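You operate a simulated robot arm through the tools that you are given. There is no shell and no other tool.

You are at the controls of a simulated robot arm. One attempt, no reset.

Task
Square the splayed pins of the pump chip, then lock it in the chip writer.
Fine: press it in the steel channel with the black stem lever.

It is judged by the outcome, as a careful person would: the job done as asked, and still so three seconds after it is handed in. It fails if anything else is knocked over, pushed out of place, dropped, spilled or broken.

Robot
A 7-joint arm with a two-finger parallel gripper, fixed in place. Base frame: the origin is at the foot of the arm, x ahead of it, y to its left, z up; the work surface is at about z = 0.8. Readings come in m, rad, newtons and seconds.
Its first joint turns from -2.897 to 2.897 rad. Payload 3.43 kg.
Tool frame: the origin (TCP) lies between the finger pads and is the grasp point; the fingertips stand 0.03 m ahead of it; z points along the fingers, y is the line along which they close. The gripper opens to 0.094 m. The fingers are 0.028 m wide and 0.01 m thick; the gripper's body (0.05 by 0.096 m) begins 0.055 m behind the TCP.
Orientation is that of the tool frame in the base frame, as [roll, pitch, yaw] about the fixed x, y, z axes, in that order (R = Rz(yaw) Ry(pitch) Rx(roll)). With the fingers straight down and closing along the base's y, the tool's x points along the base's -x, its y along +y and its z along -z.

Tools
- The arm moves only by the tool send_rows. Its argument "steps" is a list of rows, each a list of 3 entries, a list of its own where there are three numbers: the shift along the tool's x, y, z in m, then the turn, a rotation vector about the tool's x, y, z in rad, then the gripper command, from -1 (shut) to 1 (fully open), values between in proportion. In form: [[[x, y, z], [ax, ay, az], fingers], ...]. A call has 1 to 20 rows; each row is the pose to reach, as a shift and turn from the pose commanded when the call began, along the tool's axes at that moment. Each row takes 0.2 s and may step no farther than 0.05 m and 0.15 rad from the row before; otherwise, or with a gripper value out of range, the whole call is refused. A pose out of reach is approached as far as the arm can. The call stops where the force on the tool passes 40 N (or 10 N more than at its start, if that is more) or the arm is blocked; 0.2 s more then pass. Each finger travels about 0.045 m/s and halts on what it meets, pressing with about 28 N; the grip force reading is that of the motor and also rises with nothing between the fingers. The clock runs only during rows and for 0.2 s after the last one: add rows that repeat a pose to give the fingers time. It gives the time, the measured TCP pose, the force on the tool (base axes), the opening and the grip force at its end, in the units of the frame above (readings bear some noise), with the torque about the TCP (base axes, N m) and any sound that the robot's microphone picked up, and new pictures: "show" is both (left out), scene, wrist or none.
- Cameras (640 x 400 px; columns grow to the right, rows downward): "scene" is fixed at [0.0493, 0.5008, 1.3755]; the picture's right is [0.62, -0.78, 0.00], its down [-0.66, -0.53, -0.54] and it looks along [0.42, 0.33, -0.84] (base axes); focal length 295 px, centre (320, 200). "wrist" rides on the gripper at [0.076, 0.014, -0.103] in the tool frame; the picture's right is [-0.18, 0.98, 0.00], its down [-0.75, -0.14, -0.64] and it looks along [-0.63, -0.12, 0.77] (tool axes); focal length 243 px, centre (320, 200). There is no depth. A picture from a camera that has moved, and an enlarged one, comes with that camera's place and axes in the base frame and with its lens.
- inspect(camera, box): a new picture of the part [left, top, right, bottom] of that camera's present view, enlarged. No time passes.
- finish_job(): hands the job in; it is judged then, once.

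Nothing tells you positions but the pictures and the camera data. Unless the task says otherwise, let go and move clear before handing in.

The tools are called after "Request:" by a JSON object that holds its "method" and its "body". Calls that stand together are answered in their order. send_rows: Moves the arm, as the interface text tells. Its arguments: {"type":"object","properties":{"steps":{"type":"array","items":{"type":"array"}},"show":{"type":"string","enum":["both","scene","wrist","none"]}},"required":["steps"]} The other tools are called the same way: inspect (camera, box) takes an enlarged picture of a part of a camera's view; finish_job () hands the job in.

At the start:

```text
time_s: 0.0
eef_pos: [0.3089, 0.5927, 1.1054]
ee_rot: [-3.142, 0.0, -3.14]
force: [-0.3, 0.0, -0.5]
torque: [0.05, -0.01, 0.01]
grip_width: 0.094
grasp_force: 0.0
```

scene: 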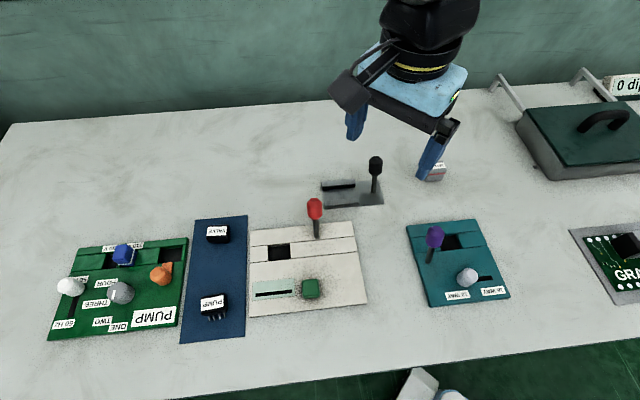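
wrist: 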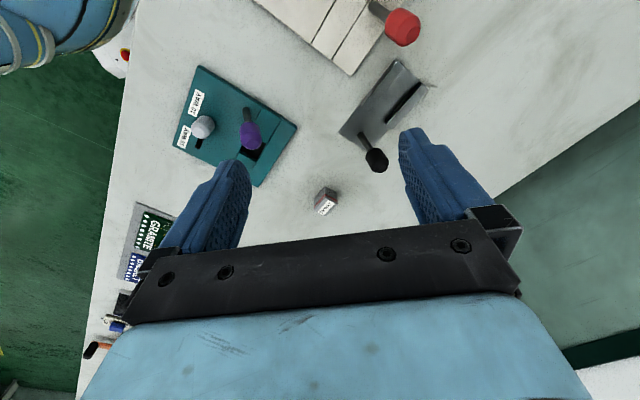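

I see a table with a green PUMP panel, a blue mat holding two chips (VALVE, PUMP), a beige writer board with a red lever, a steel channel with a black lever and a teal board with a purple lever. I'll look closer before moving.

Request:
{"method": "inspect", "body": {"camera": "scene", "box": [180, 200, 260, 340]}}

Request:
{"method": "inspect", "body": {"camera": "scene", "box": [230, 180, 390, 320]}}

Request:
{"method": "inspect", "body": {"camera": "scene", "box": [300, 140, 400, 220]}}

Request:
{"method": "inspect", "body": {"camera": "scene", "box": [390, 200, 530, 320]}}

Request:
{"method": "inspect", "body": {"camera": "scene", "box": [40, 220, 200, 350]}}

Request:
{"method": "inspect", "body": {"camera": "scene", "box": [480, 50, 640, 320]}}

```text
2.86 times, centred on (220, 270) of scene
camera zoom: at [0.0493, 0.5008, 1.3755], right [0.62, -0.78, 0.0], down [-0.66, -0.53, -0.54], along [0.42, 0.33, -0.84], focal length 842 px, centre (606, 0)
```

zoom: 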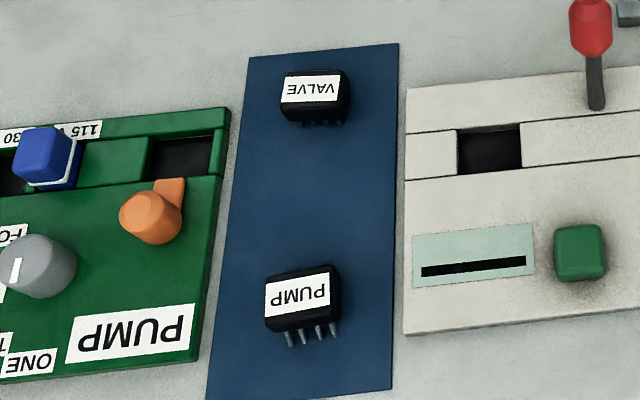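

```text
2.86 times, centred on (310, 250) of scene
camera zoom: at [0.0493, 0.5008, 1.3755], right [0.62, -0.78, 0.0], down [-0.66, -0.53, -0.54], along [0.42, 0.33, -0.84], focal length 842 px, centre (349, 57)
```

zoom: 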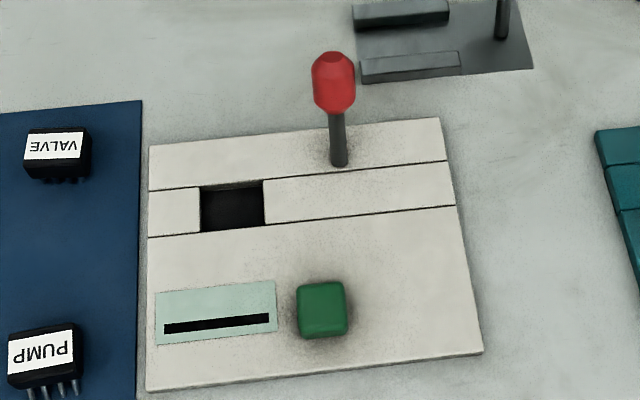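

```text
5.00 times, centred on (350, 180) of scene
camera zoom: at [0.0493, 0.5008, 1.3755], right [0.62, -0.78, 0.0], down [-0.66, -0.53, -0.54], along [0.42, 0.33, -0.84], focal length 1473 px, centre (170, 300)
```

zoom: 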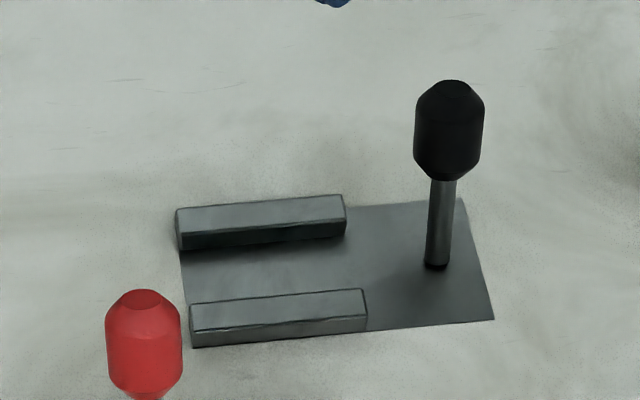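

```text
3.33 times, centred on (460, 260) of scene
camera zoom: at [0.0493, 0.5008, 1.3755], right [0.62, -0.78, 0.0], down [-0.66, -0.53, -0.54], along [0.42, 0.33, -0.84], focal length 982 px, centre (-147, 0)
```

zoom: 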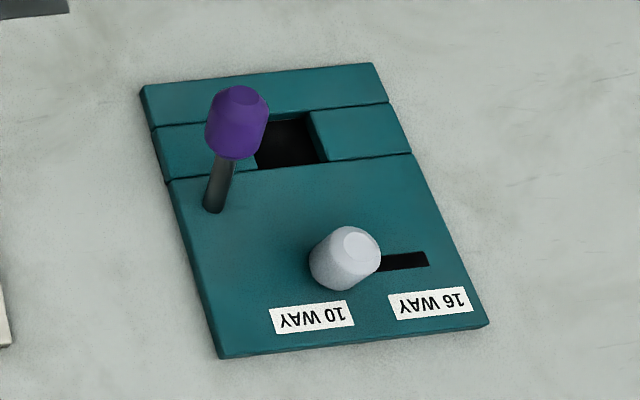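

```text
3.08 times, centred on (120, 285) of scene
camera zoom: at [0.0493, 0.5008, 1.3755], right [0.62, -0.78, 0.0], down [-0.66, -0.53, -0.54], along [0.42, 0.33, -0.84], focal length 906 px, centre (935, -62)
```

zoom: 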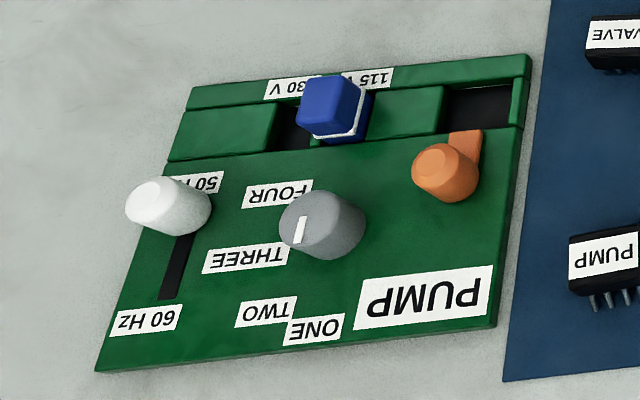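

```text
1.48 times, centred on (560, 185) of scene
camera zoom: at [0.0493, 0.5008, 1.3755], right [0.62, -0.78, 0.0], down [-0.66, -0.53, -0.54], along [0.42, 0.33, -0.84], focal length 436 px, centre (-36, 222)
```

zoom: 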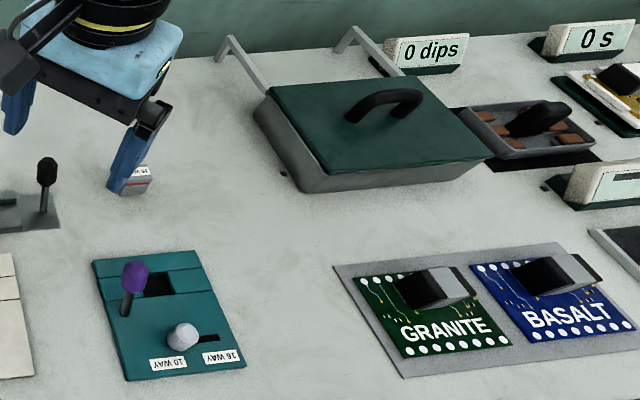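

I make out the red-levered beige board as the chip writer, the pump chip at about (0.03, 0.74) and the steel channel at about (0.40, 0.69). The boards are all set at about 45° to the base axes. I'll turn the tool 45° and look at the pump chip with the wrist camera from a safe height.

Request:
{"method": "send_rows", "body": {"steps": [[[0.0414, 0.0051, 0.009], [0, 0, -0.0785], 1], [[0.0828, 0.0102, 0.018], [0, 0, -0.157], 1], [[0.1242, 0.0153, 0.027], [0, 0, -0.2355], 1], [[0.1656, 0.0204, 0.036], [0, 0, -0.314], 1], [[0.207, 0.0255, 0.045], [0, 0, -0.3925], 1], [[0.2484, 0.0306, 0.054], [0, 0, -0.471], 1], [[0.2898, 0.0357, 0.063], [0, 0, -0.5495], 1], [[0.3312, 0.0408, 0.072], [0, 0, -0.628], 1], [[0.3726, 0.0459, 0.081], [0, 0, -0.7065], 1], [[0.414, 0.051, 0.09], [0, 0, -0.785], 1], [[0.414, 0.051, 0.09], [0, 0, -0.785], 1]]}}

```text
time_s: 2.4
eef_pos: [-0.1056, 0.6463, 1.0167]
ee_rot: [-3.142, 0.0, -2.358]
force: [-1.0, -0.1, 0.0]
torque: [-0.03, 0.02, 0.01]
grip_width: 0.0941
grasp_force: 0.1
camera wrist: at [-0.17, 0.6033, 1.1186], right [-0.57, 0.82, 0.0], down [0.63, 0.43, 0.64], along [0.53, 0.36, -0.77], focal length 243 px, centre (320, 200)
```

scene: 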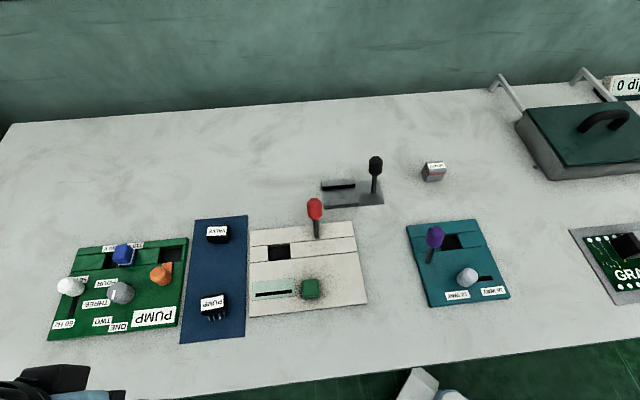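
wrist: 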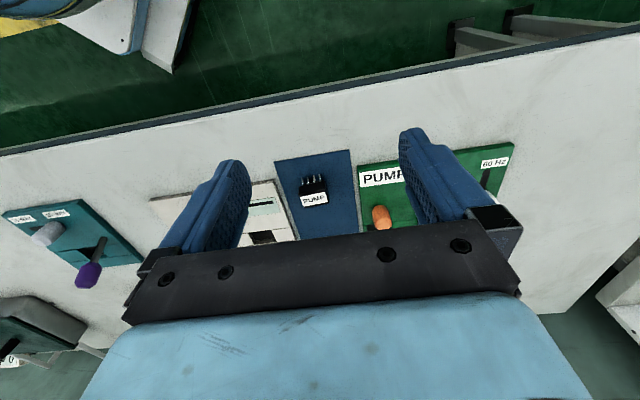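

Request:
{"method": "inspect", "body": {"camera": "wrist", "box": [260, 140, 380, 230]}}

Request:
{"method": "inspect", "body": {"camera": "scene", "box": [195, 280, 235, 330]}}

Request:
{"method": "inspect", "body": {"camera": "scene", "box": [410, 145, 460, 195]}}

```text
4.44 times, centred on (320, 185) of wrist
camera zoom: at [-0.17, 0.6033, 1.1186], right [-0.57, 0.82, 0.0], down [0.63, 0.43, 0.64], along [0.53, 0.36, -0.77], focal length 1078 px, centre (320, 267)
```

zoom: 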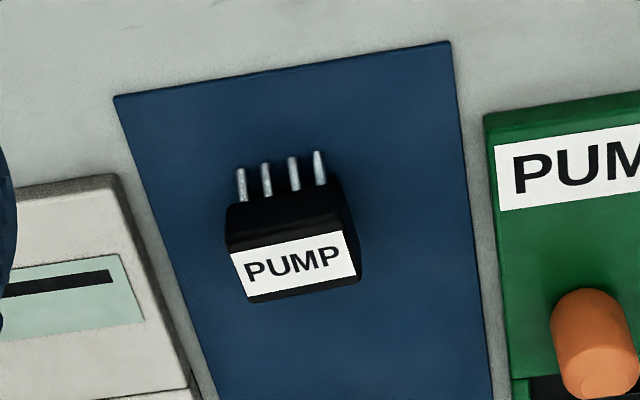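

```text
8.00 times, centred on (215, 305) of scene
camera zoom: at [0.0493, 0.5008, 1.3755], right [0.62, -0.78, 0.0], down [-0.66, -0.53, -0.54], along [0.42, 0.33, -0.84], focal length 2357 px, centre (1160, -640)
```

zoom: 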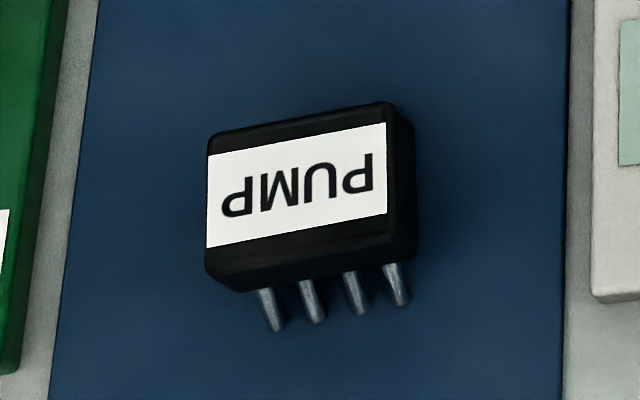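

```text
8.00 times, centred on (435, 170) of scene
camera zoom: at [0.0493, 0.5008, 1.3755], right [0.62, -0.78, 0.0], down [-0.66, -0.53, -0.54], along [0.42, 0.33, -0.84], focal length 2357 px, centre (-600, 440)
```

zoom: 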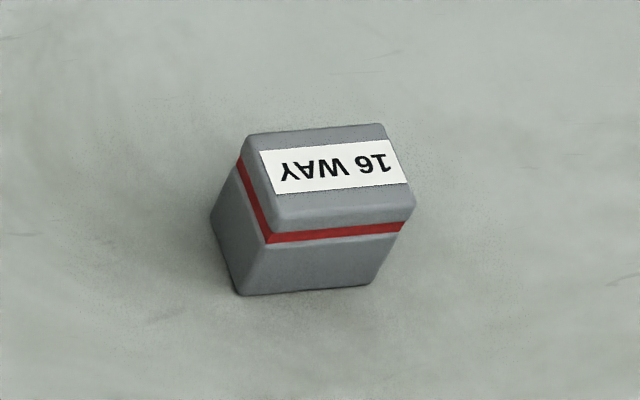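

The pump chip sits at about (0.032, 0.731), its top near z 0.833, and is about 40 × 30 mm. It is turned about 3° off the mat, with its pins on the near side splayed. I'll look over the writer and the channel before picking it up.

Request:
{"method": "send_rows", "body": {"steps": [[[-0.0225, -0.0316, 0.004], [0, 0, 0], 1], [[-0.045, -0.0632, 0.008], [0, 0, 0], 1], [[-0.0675, -0.0948, 0.012], [0, 0, 0], 1], [[-0.09, -0.1264, 0.0167], [0, 0, 0], 1], [[-0.09, -0.1264, 0.0167], [0, 0, 0], 1]], "show": "wrist"}}

```text
time_s: 3.6
eef_pos: [0.0495, 0.6159, 0.9968]
ee_rot: [-3.141, -0.001, -2.357]
force: [0.1, 0.2, 0.3]
torque: [0.01, 0.0, -0.02]
grip_width: 0.0944
grasp_force: 0.1
camera wrist: at [-0.0142, 0.5727, 1.1001], right [-0.56, 0.83, 0.0], down [0.63, 0.43, 0.64], along [0.53, 0.36, -0.77], focal length 243 px, centre (320, 200)
```

wrist: 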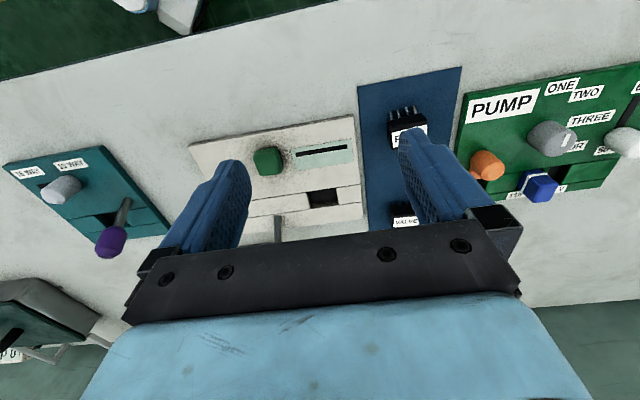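

Request:
{"method": "inspect", "body": {"camera": "wrist", "box": [240, 110, 380, 245]}}

Request:
{"method": "inspect", "body": {"camera": "wrist", "box": [375, 90, 445, 150]}}

Request:
{"method": "inspect", "body": {"camera": "scene", "box": [240, 190, 340, 280]}}

```text
2.96 times, centred on (310, 178) of wrist
camera zoom: at [-0.0142, 0.5727, 1.1001], right [-0.56, 0.83, 0.0], down [0.63, 0.43, 0.64], along [0.53, 0.36, -0.77], focal length 719 px, centre (350, 267)
```

zoom: 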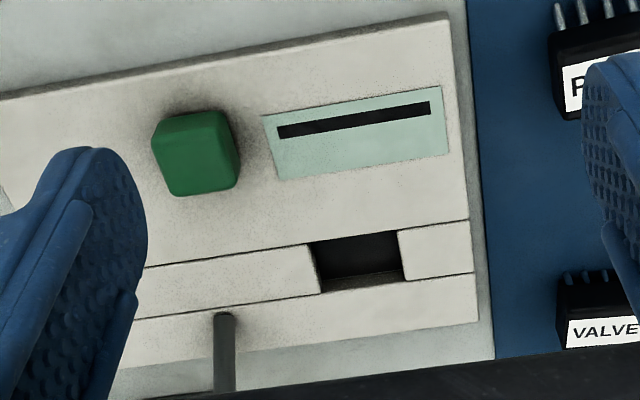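

```text
6.67 times, centred on (410, 120) of wrist
camera zoom: at [-0.0142, 0.5727, 1.1001], right [-0.56, 0.83, 0.0], down [0.63, 0.43, 0.64], along [0.53, 0.36, -0.77], focal length 1618 px, centre (-280, 733)
```

zoom: 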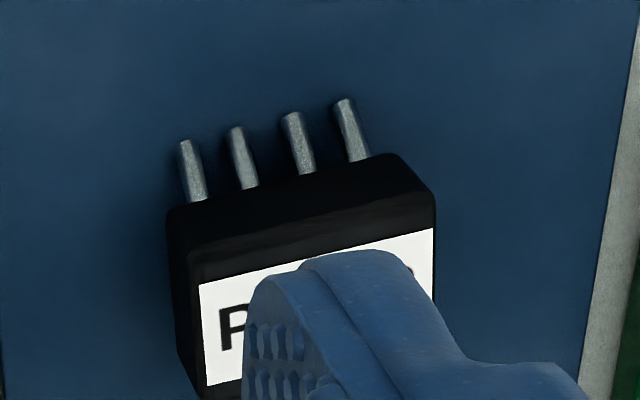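

```text
4.44 times, centred on (290, 235) of scene
camera zoom: at [0.0493, 0.5008, 1.3755], right [0.62, -0.78, 0.0], down [-0.66, -0.53, -0.54], along [0.42, 0.33, -0.84], focal length 1309 px, centre (453, 44)
```

zoom: 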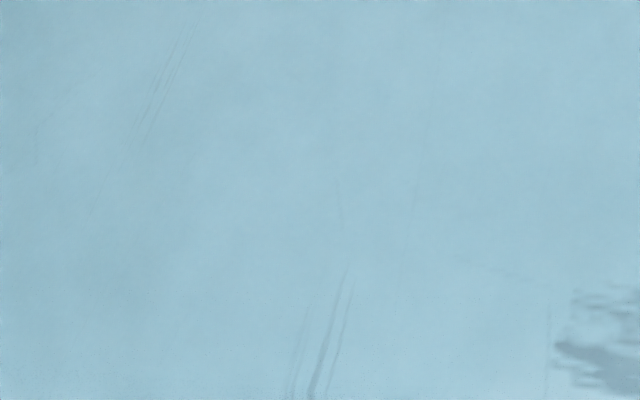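

The writer's socket is a recess of about 45 × 33 mm centred near (0.178, 0.710). Next I'll view the steel channel and the levers.

Request:
{"method": "send_rows", "body": {"steps": [[[-0.0289, -0.0332, 0], [0, 0, 0], 1], [[-0.0577, -0.0665, 0], [0, 0, 0], 1], [[-0.0866, -0.0997, 0], [0, 0, 0], 1], [[-0.1154, -0.133, 0], [0, 0, 0], 1], [[-0.1443, -0.1662, 0], [0, 0, 0], 1], [[-0.1443, -0.1662, 0], [0, 0, 0], 1]], "show": "both"}}

```text
time_s: 5.0
eef_pos: [0.2683, 0.5985, 0.998]
ee_rot: [3.141, 0.0, -2.356]
force: [-0.1, -0.7, 0.3]
torque: [0.02, 0.03, 0.0]
grip_width: 0.0939
grasp_force: 0.2
camera wrist: at [0.2047, 0.5563, 1.1012], right [-0.56, 0.83, 0.0], down [0.63, 0.43, 0.64], along [0.53, 0.36, -0.77], focal length 243 px, centre (320, 200)
```

scene: 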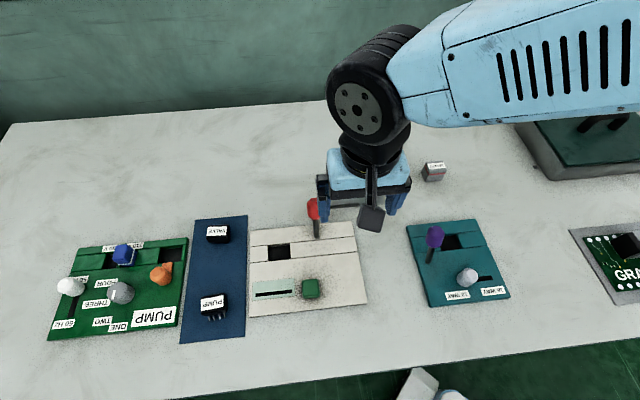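
wrist: 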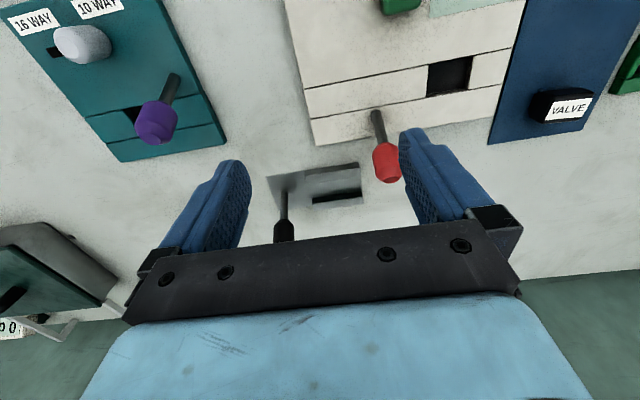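

Request:
{"method": "inspect", "body": {"camera": "wrist", "box": [250, 140, 400, 250]}}

Request:
{"method": "inspect", "body": {"camera": "wrist", "box": [290, 30, 520, 190]}}

```text
3.64 times, centred on (325, 195) of wrist
camera zoom: at [0.2047, 0.5563, 1.1012], right [-0.56, 0.83, 0.0], down [0.63, 0.43, 0.64], along [0.53, 0.36, -0.77], focal length 882 px, centre (302, 218)
```

zoom: 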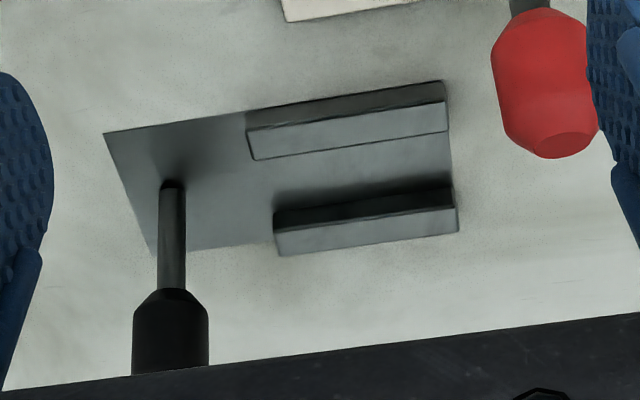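

```text
2.50 times, centred on (405, 110) of wrist
camera zoom: at [0.2047, 0.5563, 1.1012], right [-0.56, 0.83, 0.0], down [0.63, 0.43, 0.64], along [0.53, 0.36, -0.77], focal length 606 px, centre (108, 425)
```

zoom: 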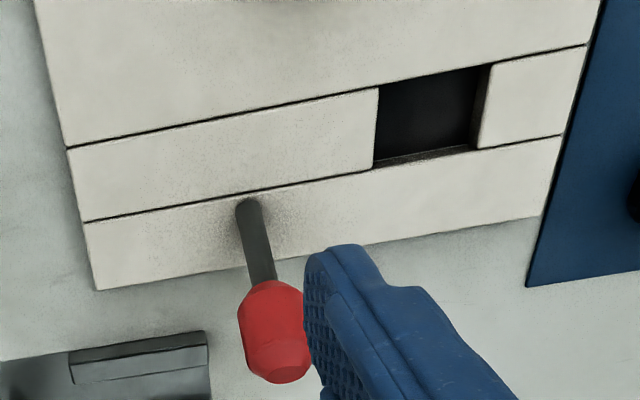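

The channel has a 38 mm gap between 15 mm tall rails, centred near (0.370, 0.698). The black lever stands at about (0.427, 0.641). I need a better look at how each lever leans, so I'll view them from more directly above.

Request:
{"method": "send_rows", "body": {"steps": [[[-0.0395, -0.0265, 0], [0, 0, 0], 1], [[-0.079, -0.053, 0], [0, 0, 0], 1], [[-0.1184, -0.0795, 0], [0, 0, 0], 1], [[-0.1184, -0.0795, 0], [0, 0, 0], 1]], "show": "both"}}

```text
time_s: 6.0
eef_pos: [0.408, 0.6288, 0.9983]
ee_rot: [-3.141, 0.0, -2.355]
force: [-1.0, 0.7, -0.6]
torque: [-0.02, -0.04, 0.0]
grip_width: 0.0939
grasp_force: 0.1
camera wrist: at [0.3449, 0.5856, 1.1008], right [-0.56, 0.83, 0.0], down [0.63, 0.43, 0.64], along [0.53, 0.36, -0.77], focal length 243 px, centre (320, 200)
```

scene: 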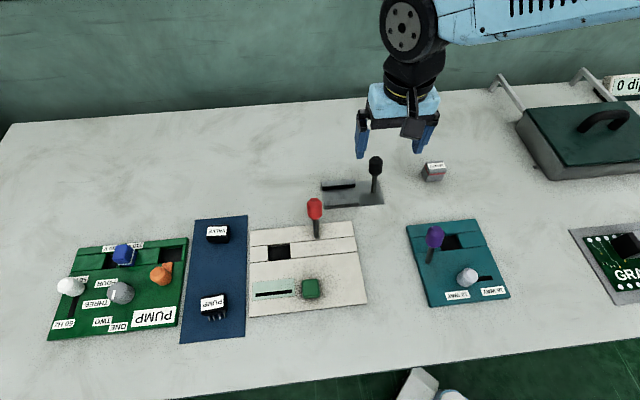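
wrist: 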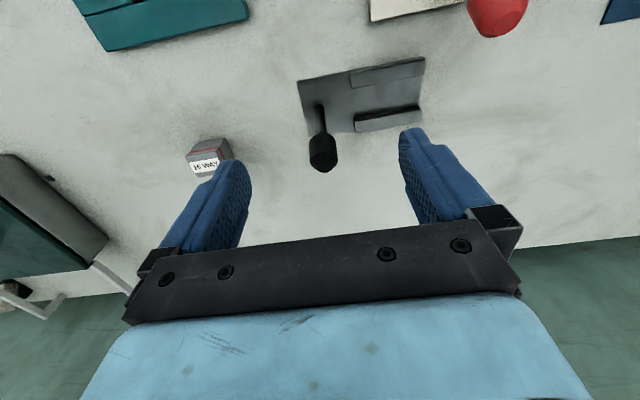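

Request:
{"method": "inspect", "body": {"camera": "wrist", "box": [280, 40, 440, 180]}}

Request:
{"method": "inspect", "body": {"camera": "scene", "box": [300, 140, 400, 220]}}

```text
2.86 times, centred on (360, 110) of wrist
camera zoom: at [0.3449, 0.5856, 1.1008], right [-0.56, 0.83, 0.0], down [0.63, 0.43, 0.64], along [0.53, 0.36, -0.77], focal length 693 px, centre (206, 457)
```

zoom: 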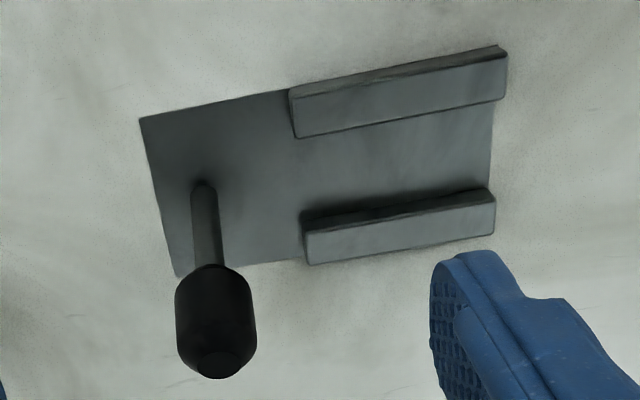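

```text
5.00 times, centred on (350, 180) of scene
camera zoom: at [0.0493, 0.5008, 1.3755], right [0.62, -0.78, 0.0], down [-0.66, -0.53, -0.54], along [0.42, 0.33, -0.84], focal length 1473 px, centre (170, 300)
```

zoom: 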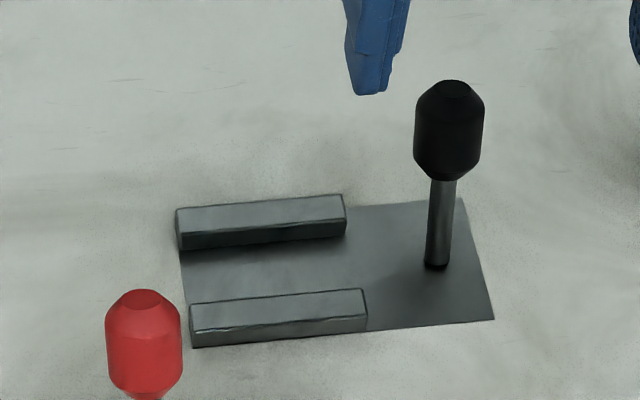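

Both levers lean away from the robot, square to the rails, so they probably close when pulled toward the robot. The black knob is at about (0.441, 0.657, 0.884). I'll now look at the pump chip from almost straight above to see the pins on both sides.

Request:
{"method": "send_rows", "body": {"steps": [[[0.0196, 0.0414, 0], [0, 0, 0], 1], [[0.0393, 0.0828, 0], [0, 0, 0], 1], [[0.0589, 0.1241, 0], [0, 0, 0], 1], [[0.0785, 0.1655, 0], [0, 0, 0], 1], [[0.0981, 0.2069, 0], [0, 0, 0], 1], [[0.1178, 0.2483, 0], [0, 0, 0], 1], [[0.1374, 0.2896, 0], [0, 0, 0], 1], [[0.157, 0.331, 0], [0, 0, 0], 1], [[0.157, 0.331, 0], [0, 0, 0], 1]], "show": "wrist"}}

```text
time_s: 8.0
eef_pos: [0.0632, 0.7532, 0.9991]
ee_rot: [-3.142, 0.001, -2.358]
force: [0.8, 0.6, 0.4]
torque: [0.0, -0.01, -0.03]
grip_width: 0.0939
grasp_force: 0.1
camera wrist: at [0.0004, 0.7099, 1.1015], right [-0.56, 0.83, 0.0], down [0.63, 0.43, 0.64], along [0.53, 0.36, -0.77], focal length 243 px, centre (320, 200)
```

wrist: 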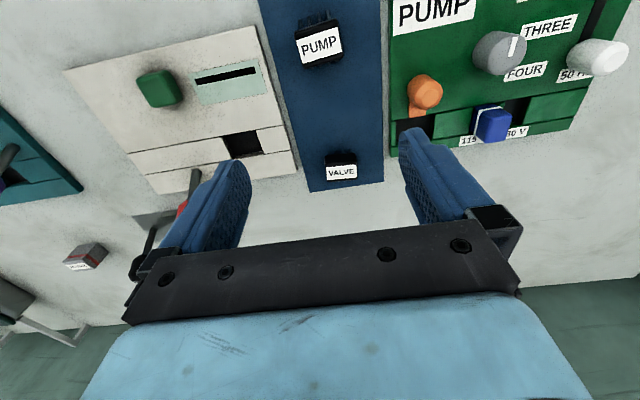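

Request:
{"method": "inspect", "body": {"camera": "wrist", "box": [270, 0, 370, 80]}}

Request:
{"method": "inspect", "body": {"camera": "wrist", "box": [310, 130, 370, 195]}}

Request:
{"method": "inspect", "body": {"camera": "scene", "box": [195, 280, 235, 330]}}

```text
5.00 times, centred on (320, 40) of wrist
camera zoom: at [0.0004, 0.7099, 1.1015], right [-0.56, 0.83, 0.0], down [0.63, 0.43, 0.64], along [0.53, 0.36, -0.77], focal length 1213 px, centre (320, 1000)
```

zoom: 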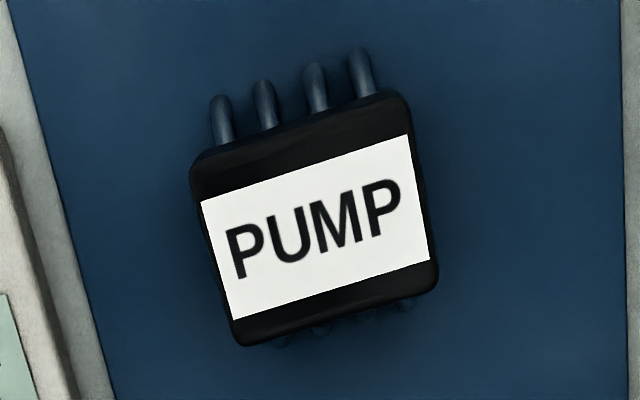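

```text
6.15 times, centred on (340, 162) of wrist
camera zoom: at [0.0004, 0.7099, 1.1015], right [-0.56, 0.83, 0.0], down [0.63, 0.43, 0.64], along [0.53, 0.36, -0.77], focal length 1493 px, centre (197, 431)
```

zoom: 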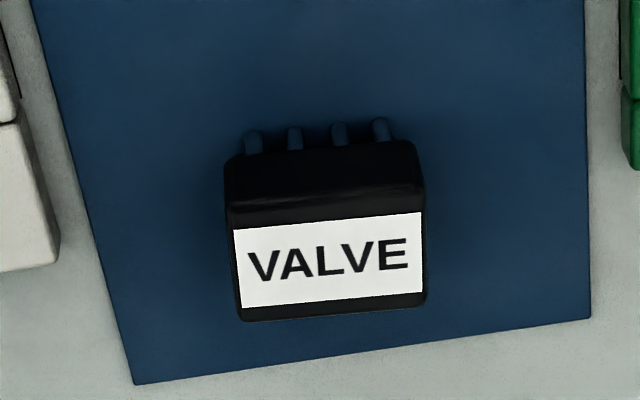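

```text
8.00 times, centred on (215, 305) of scene
camera zoom: at [0.0493, 0.5008, 1.3755], right [0.62, -0.78, 0.0], down [-0.66, -0.53, -0.54], along [0.42, 0.33, -0.84], focal length 2357 px, centre (1160, -640)
```

zoom: 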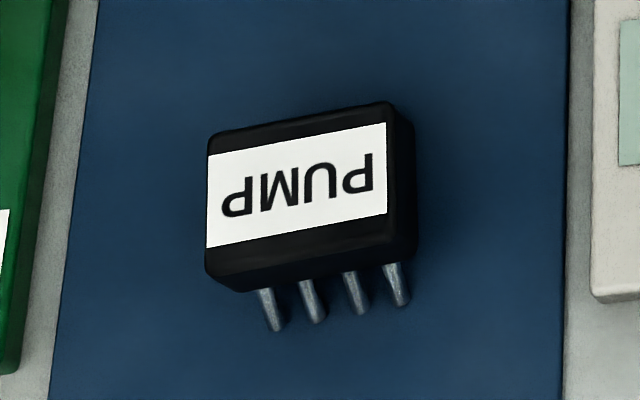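

Pins on both long sides are splayed to about 44 mm across. The chip's centre is near (0.0287, 0.7288) with its long axis at about 139.5°. I'll turn the tool to match and move above the chip for a close check.

Request:
{"method": "send_rows", "body": {"steps": [[[0.0139, 0.0023, 0.016], [0, 0, -0.027], 1], [[0.0278, 0.0047, 0.033], [0, 0, -0.054], 1], [[0.0417, 0.007, 0.05], [0, 0, -0.08], 1], [[0.0417, 0.007, 0.05], [0, 0, -0.08], 1]], "show": "wrist"}}

Request:
{"method": "inspect", "body": {"camera": "wrist", "box": [240, 110, 400, 240]}}

```text
time_s: 9.0
eef_pos: [0.029, 0.7279, 0.948]
ee_rot: [3.141, 0.001, -2.276]
force: [0.4, 0.4, -0.4]
torque: [0.0, 0.02, -0.01]
grip_width: 0.0939
grasp_force: 0.0
camera wrist: at [-0.0305, 0.6801, 1.051], right [-0.63, 0.78, 0.0], down [0.6, 0.48, 0.64], along [0.5, 0.4, -0.77], focal length 243 px, centre (320, 200)
```

wrist: 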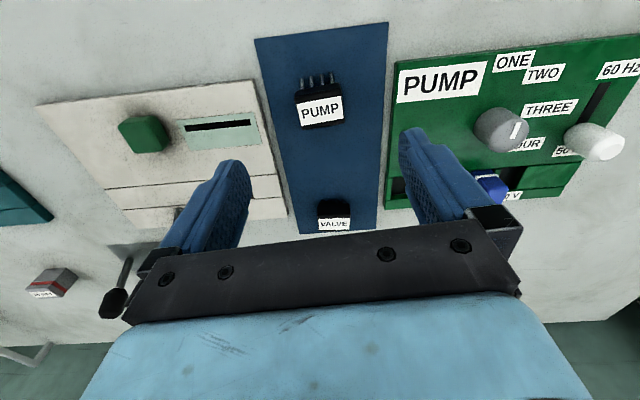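

```text
3.08 times, centred on (320, 175) of wrist
camera zoom: at [-0.0305, 0.6801, 1.051], right [-0.63, 0.78, 0.0], down [0.6, 0.48, 0.64], along [0.5, 0.4, -0.77], focal length 746 px, centre (320, 277)
```

zoom: 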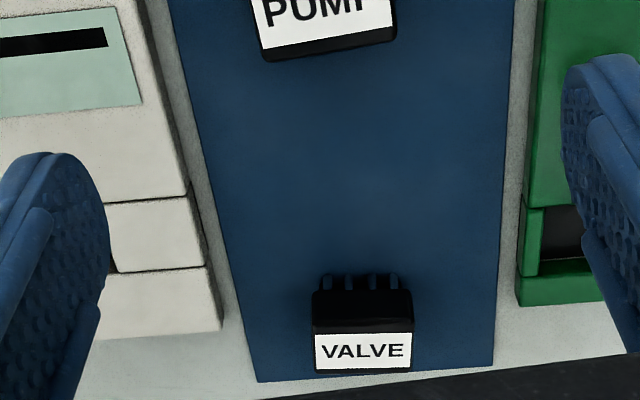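

Request:
{"method": "inspect", "body": {"camera": "wrist", "box": [280, 60, 360, 140]}}

```text
5.00 times, centred on (320, 100) of wrist
camera zoom: at [-0.0305, 0.6801, 1.051], right [-0.63, 0.78, 0.0], down [0.6, 0.48, 0.64], along [0.5, 0.4, -0.77], focal length 1213 px, centre (320, 700)
```

zoom: 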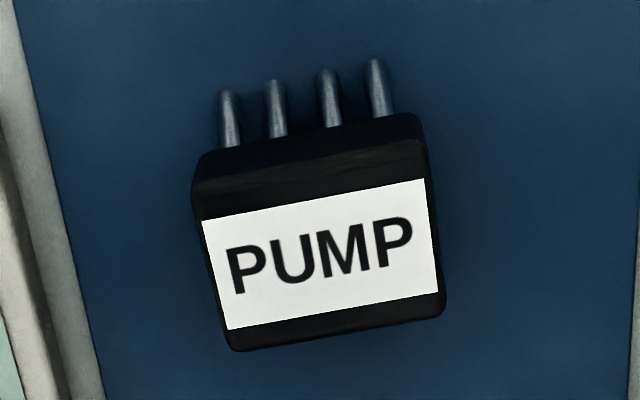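

The chip is centred under the tool to within 1 mm and lined up with it. I'll descend to fingertips at about z 0.82 and close.

Request:
{"method": "send_rows", "body": {"steps": [[[0, 0, 0.03], [0, 0, 0], 1], [[0, 0, 0.06], [0, 0, 0], 1], [[0, 0, 0.08], [0, 0, 0], 1], [[0, 0, 0.098], [0, 0, 0], 1], [[0, 0, 0.098], [0, 0, 0], 1]], "show": "both"}}

```text
time_s: 10.2
eef_pos: [0.0305, 0.7289, 0.8502]
ee_rot: [-3.141, -0.001, -2.276]
force: [0.1, 0.3, 0.2]
torque: [-0.04, -0.02, 0.0]
grip_width: 0.0941
grasp_force: 0.1
camera wrist: at [-0.0301, 0.6818, 0.9538], right [-0.63, 0.78, 0.0], down [0.6, 0.48, 0.64], along [0.5, 0.4, -0.77], focal length 243 px, centre (320, 200)
```

scene: 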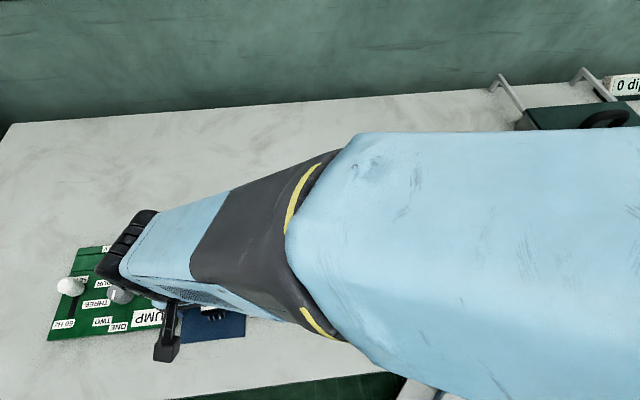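
wrist: 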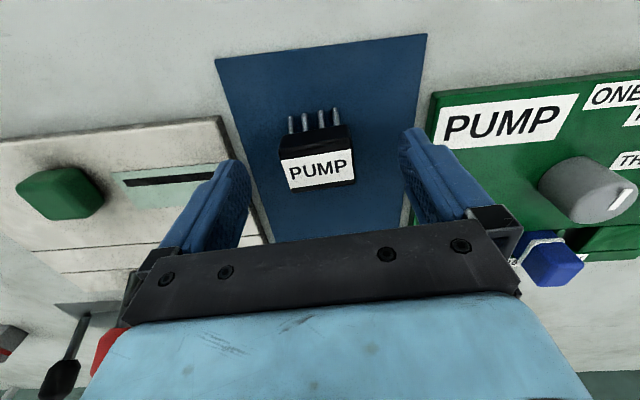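

The fingers straddle the chip's ends, and I'm closing on it now.

Request:
{"method": "send_rows", "body": {"steps": [[[0, 0, 0], [0, 0, 0], -1], [[0, 0, 0], [0, 0, 0], -1], [[0, 0, 0], [0, 0, 0], -1], [[0, 0, 0], [0, 0, 0], -1], [[0, 0, 0], [0, 0, 0], -1]], "show": "wrist"}}

Request:
{"method": "inspect", "body": {"camera": "wrist", "box": [240, 80, 400, 220]}}

```text
time_s: 11.4
eef_pos: [0.029, 0.7293, 0.8506]
ee_rot: [-3.14, 0.0, -2.275]
force: [0.0, 0.6, -0.2]
torque: [0.01, 0.02, 0.0]
grip_width: 0.0407
grasp_force: 28.5
camera wrist: at [-0.0301, 0.6818, 0.9538], right [-0.63, 0.78, 0.0], down [0.6, 0.48, 0.64], along [0.5, 0.4, -0.77], focal length 243 px, centre (320, 200)
```

wrist: 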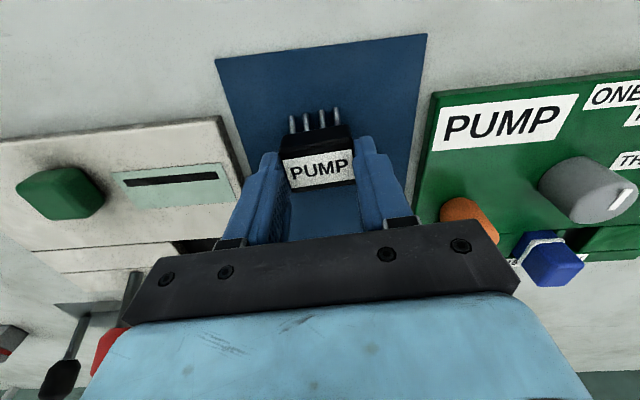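

```text
2.86 times, centred on (320, 150) of wrist
camera zoom: at [-0.0301, 0.6818, 0.9538], right [-0.63, 0.78, 0.0], down [0.6, 0.48, 0.64], along [0.5, 0.4, -0.77], focal length 693 px, centre (320, 343)
```

zoom: 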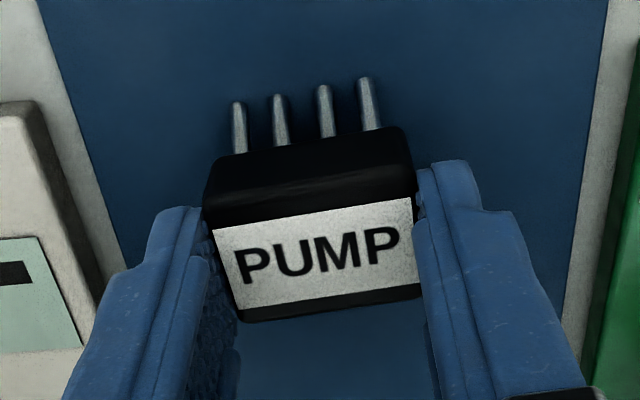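

The chip is held at 40.7 mm width and centred in the fingers. I'll lift it well clear of the levers, carry it over the channel and turn to the channel's 45° line.

Request:
{"method": "send_rows", "body": {"steps": [[[0, 0, -0.04], [0, 0, 0], -1], [[0, 0, -0.08], [0, 0, 0], -1], [[0, 0, -0.12], [0, 0, 0], -1], [[0, 0, -0.15], [0, 0, 0], -1], [[0, 0, -0.15], [0, 0, 0], -1]], "show": "both"}}

Request:
{"method": "inspect", "body": {"camera": "wrist", "box": [240, 80, 400, 220]}}

```text
time_s: 12.6
eef_pos: [0.0269, 0.7284, 1.0016]
ee_rot: [-3.141, -0.001, -2.274]
force: [0.0, 0.5, 0.2]
torque: [-0.02, 0.01, 0.02]
grip_width: 0.0411
grasp_force: 27.9
camera wrist: at [-0.0315, 0.6805, 1.1037], right [-0.63, 0.78, 0.0], down [0.6, 0.48, 0.64], along [0.5, 0.4, -0.77], focal length 243 px, centre (320, 200)
```

scene: 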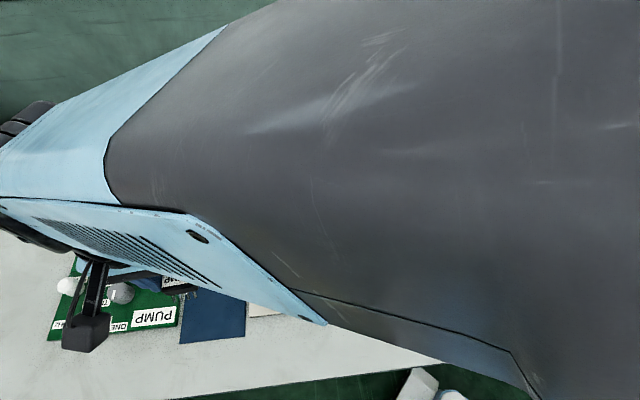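
wrist: 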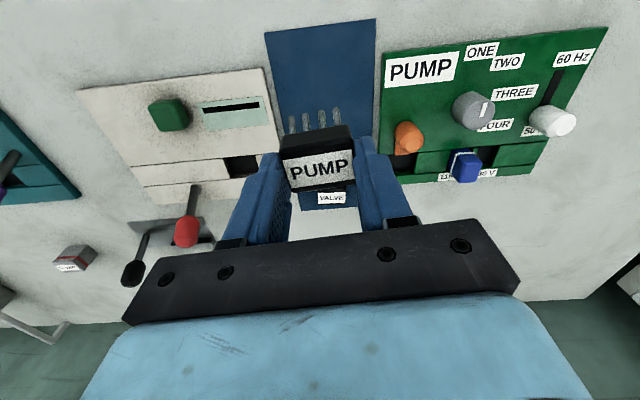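

```text
2.86 times, centred on (320, 150) of wrist
camera zoom: at [-0.0315, 0.6805, 1.1037], right [-0.63, 0.78, 0.0], down [0.6, 0.48, 0.64], along [0.5, 0.4, -0.77], focal length 693 px, centre (320, 343)
```

zoom: 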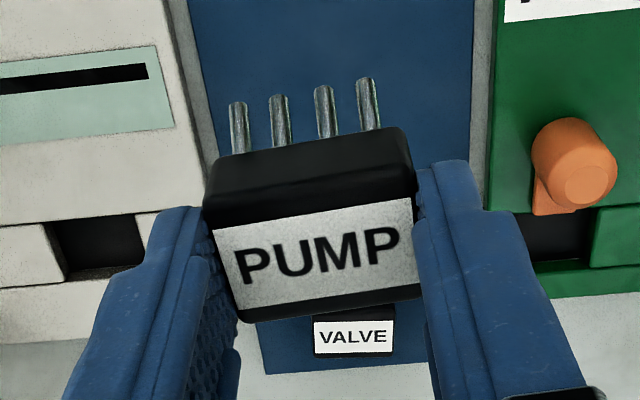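

The hold is steady, so I'm carrying it across to above the channel at z 1.0.

Request:
{"method": "send_rows", "body": {"steps": [[[-0.0249, -0.0352, 0], [0, 0, 0.01], -1], [[-0.0499, -0.0704, 0], [0, 0, 0.02], -1], [[-0.0748, -0.1055, 0], [0, 0, 0.03], -1], [[-0.0998, -0.1407, 0], [0, 0, 0.04], -1], [[-0.1247, -0.1759, 0], [0, 0, 0.05], -1], [[-0.1496, -0.2111, 0], [0, 0, 0.06], -1], [[-0.1746, -0.2462, 0], [0, 0, 0.07], -1], [[-0.1995, -0.2814, 0], [0, 0, 0.08], -1], [[-0.1995, -0.2814, 0], [0, 0, 0.08], -1]], "show": "both"}}

Request:
{"method": "inspect", "body": {"camera": "wrist", "box": [240, 40, 400, 200]}}

Request:
{"method": "inspect", "body": {"camera": "scene", "box": [290, 120, 410, 220]}}

```text
time_s: 14.6
eef_pos: [0.3764, 0.6999, 1.0001]
ee_rot: [-3.141, 0.002, -2.356]
force: [-0.1, 0.5, -1.2]
torque: [0.01, -0.01, -0.04]
grip_width: 0.0409
grasp_force: 27.4
camera wrist: at [0.3131, 0.6569, 1.1032], right [-0.56, 0.83, 0.0], down [0.63, 0.43, 0.64], along [0.53, 0.36, -0.77], focal length 243 px, centre (320, 200)
```

scene: 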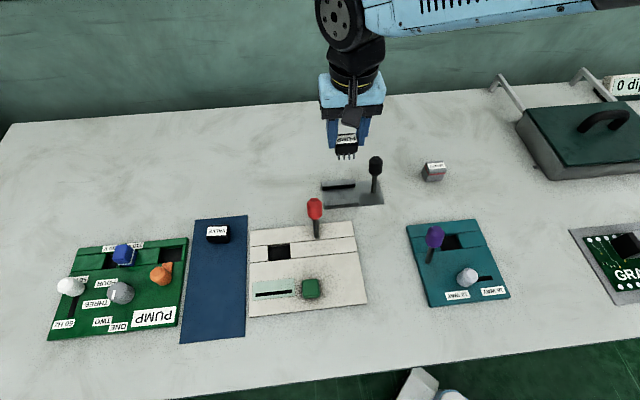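
wrist: 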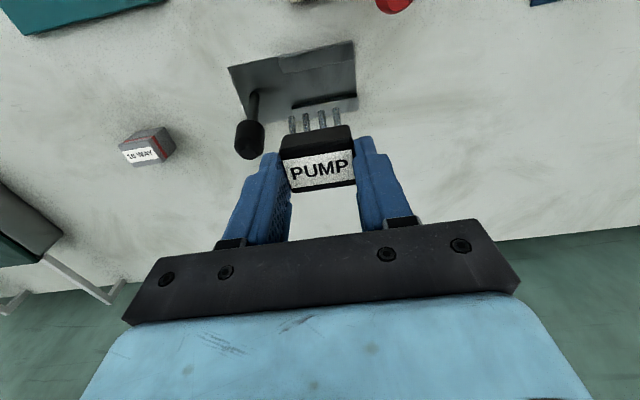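

```text
2.50 times, centred on (320, 120) of wrist
camera zoom: at [0.3131, 0.6569, 1.1032], right [-0.56, 0.83, 0.0], down [0.63, 0.43, 0.64], along [0.53, 0.36, -0.77], focal length 606 px, centre (320, 400)
```

zoom: 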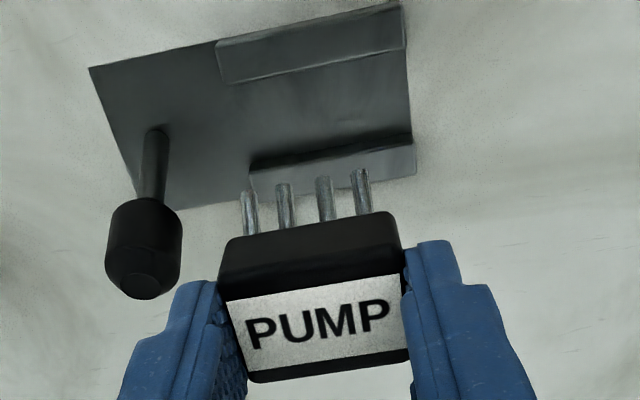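

```text
4.00 times, centred on (350, 170) of scene
camera zoom: at [0.0493, 0.5008, 1.3755], right [0.62, -0.78, 0.0], down [-0.66, -0.53, -0.54], along [0.42, 0.33, -0.84], focal length 1178 px, centre (200, 320)
```

zoom: 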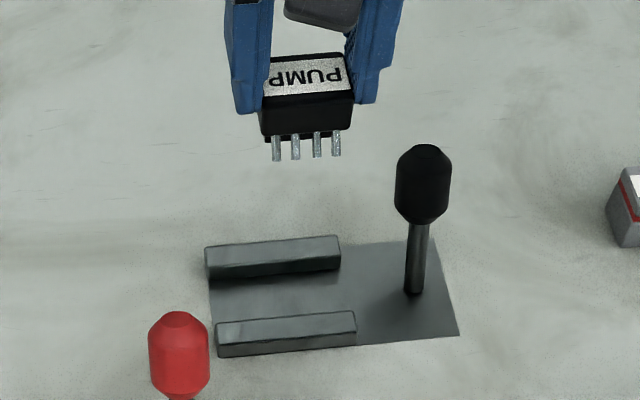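

The gap between the rails reads about 38 mm, and the channel centre is 2–3 mm toward the robot from the tool. I'll correct for that and lower to just above the rails.

Request:
{"method": "send_rows", "body": {"steps": [[[0.002, 0.002, 0.03], [0, 0, 0], -1], [[0.002, 0.002, 0.07], [0, 0, 0], -1], [[0.002, 0.002, 0.1], [0, 0, 0], -1], [[0.002, 0.002, 0.12], [0, 0, 0], -1], [[0.002, 0.002, 0.12], [0, 0, 0], -1]], "show": "both"}}

Request:
{"method": "inspect", "body": {"camera": "wrist", "box": [220, 60, 400, 220]}}

Request:
{"method": "inspect", "body": {"camera": "scene", "box": [310, 140, 400, 220]}}

```text
time_s: 15.8
eef_pos: [0.3702, 0.6984, 0.8799]
ee_rot: [-3.141, 0.001, -2.357]
force: [-0.2, 0.4, -0.4]
torque: [-0.03, 0.0, -0.02]
grip_width: 0.0409
grasp_force: 27.8
camera wrist: at [0.3071, 0.6552, 0.9828], right [-0.56, 0.83, 0.0], down [0.63, 0.43, 0.64], along [0.53, 0.36, -0.77], focal length 243 px, centre (320, 200)
```

scene: 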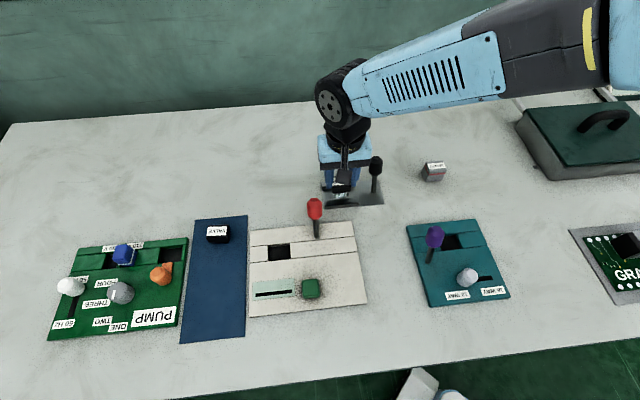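
wrist: 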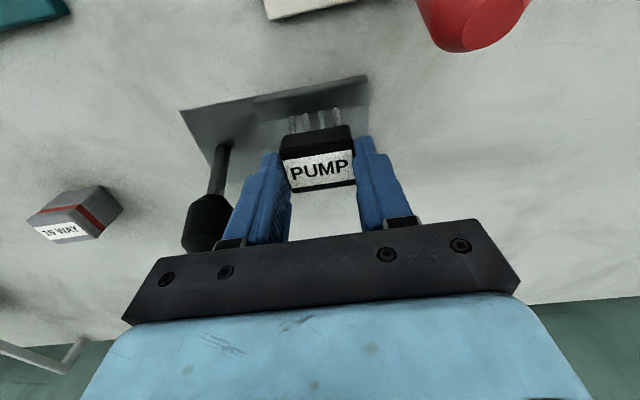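

```text
2.50 times, centred on (310, 140) of wrist
camera zoom: at [0.3071, 0.6552, 0.9828], right [-0.56, 0.83, 0.0], down [0.63, 0.43, 0.64], along [0.53, 0.36, -0.77], focal length 606 px, centre (345, 350)
```

zoom: 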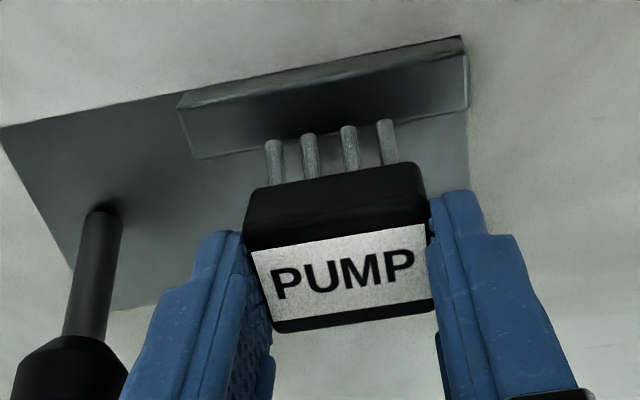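

```text
5.00 times, centred on (355, 180) of scene
camera zoom: at [0.0493, 0.5008, 1.3755], right [0.62, -0.78, 0.0], down [-0.66, -0.53, -0.54], along [0.42, 0.33, -0.84], focal length 1473 px, centre (145, 300)
```

zoom: 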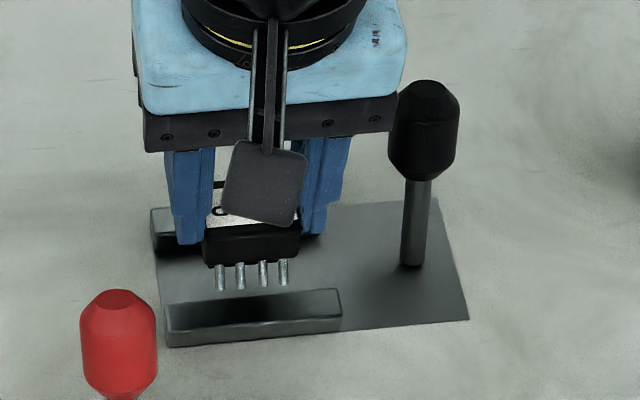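

Clearance to the lever knob looks to be about 18 mm. I'll shift 3 mm away from the lever and lower gently, watching the force in case the splayed pins land on the rails.

Request:
{"method": "send_rows", "body": {"steps": [[[0, 0.003, 0.005], [0, 0, 0], -1], [[0, 0.003, 0.01], [0, 0, 0], -1], [[0, 0.003, 0.012], [0, 0, 0], -1], [[0, 0.003, 0.014], [0, 0, 0], -1], [[0, 0.003, 0.016], [0, 0, 0], -1]], "show": "both"}}

Request:
{"method": "inspect", "body": {"camera": "wrist", "box": [220, 60, 400, 220]}}

```text
time_s: 17.0
eef_pos: [0.3668, 0.7, 0.8646]
ee_rot: [3.141, -0.001, -2.358]
force: [0.2, 0.1, -0.2]
torque: [0.0, 0.04, 0.02]
grip_width: 0.0411
grasp_force: 28.2
camera wrist: at [0.3038, 0.6572, 0.9678], right [-0.56, 0.83, 0.0], down [0.63, 0.43, 0.64], along [0.53, 0.36, -0.77], focal length 243 px, centre (320, 200)
```

scene: 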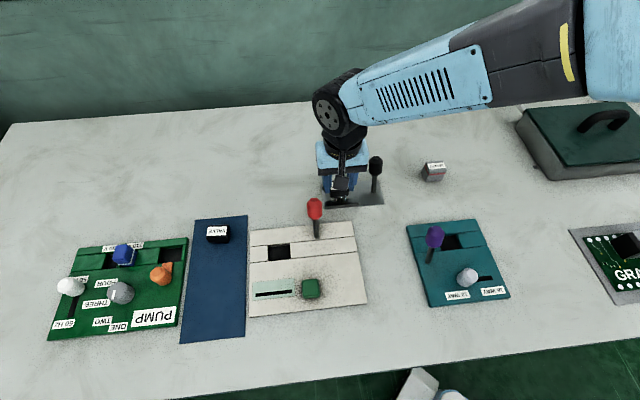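
wrist: 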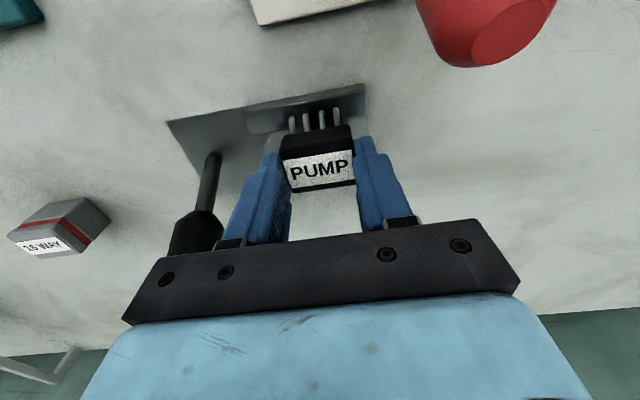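

```text
2.50 times, centred on (310, 140) of wrist
camera zoom: at [0.3038, 0.6572, 0.9678], right [-0.56, 0.83, 0.0], down [0.63, 0.43, 0.64], along [0.53, 0.36, -0.77], focal length 606 px, centre (345, 350)
```

zoom: 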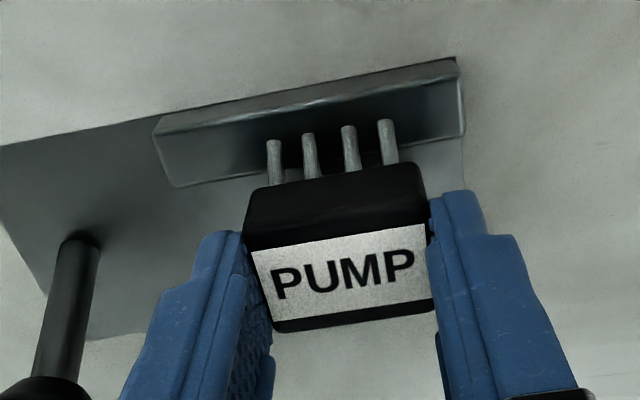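

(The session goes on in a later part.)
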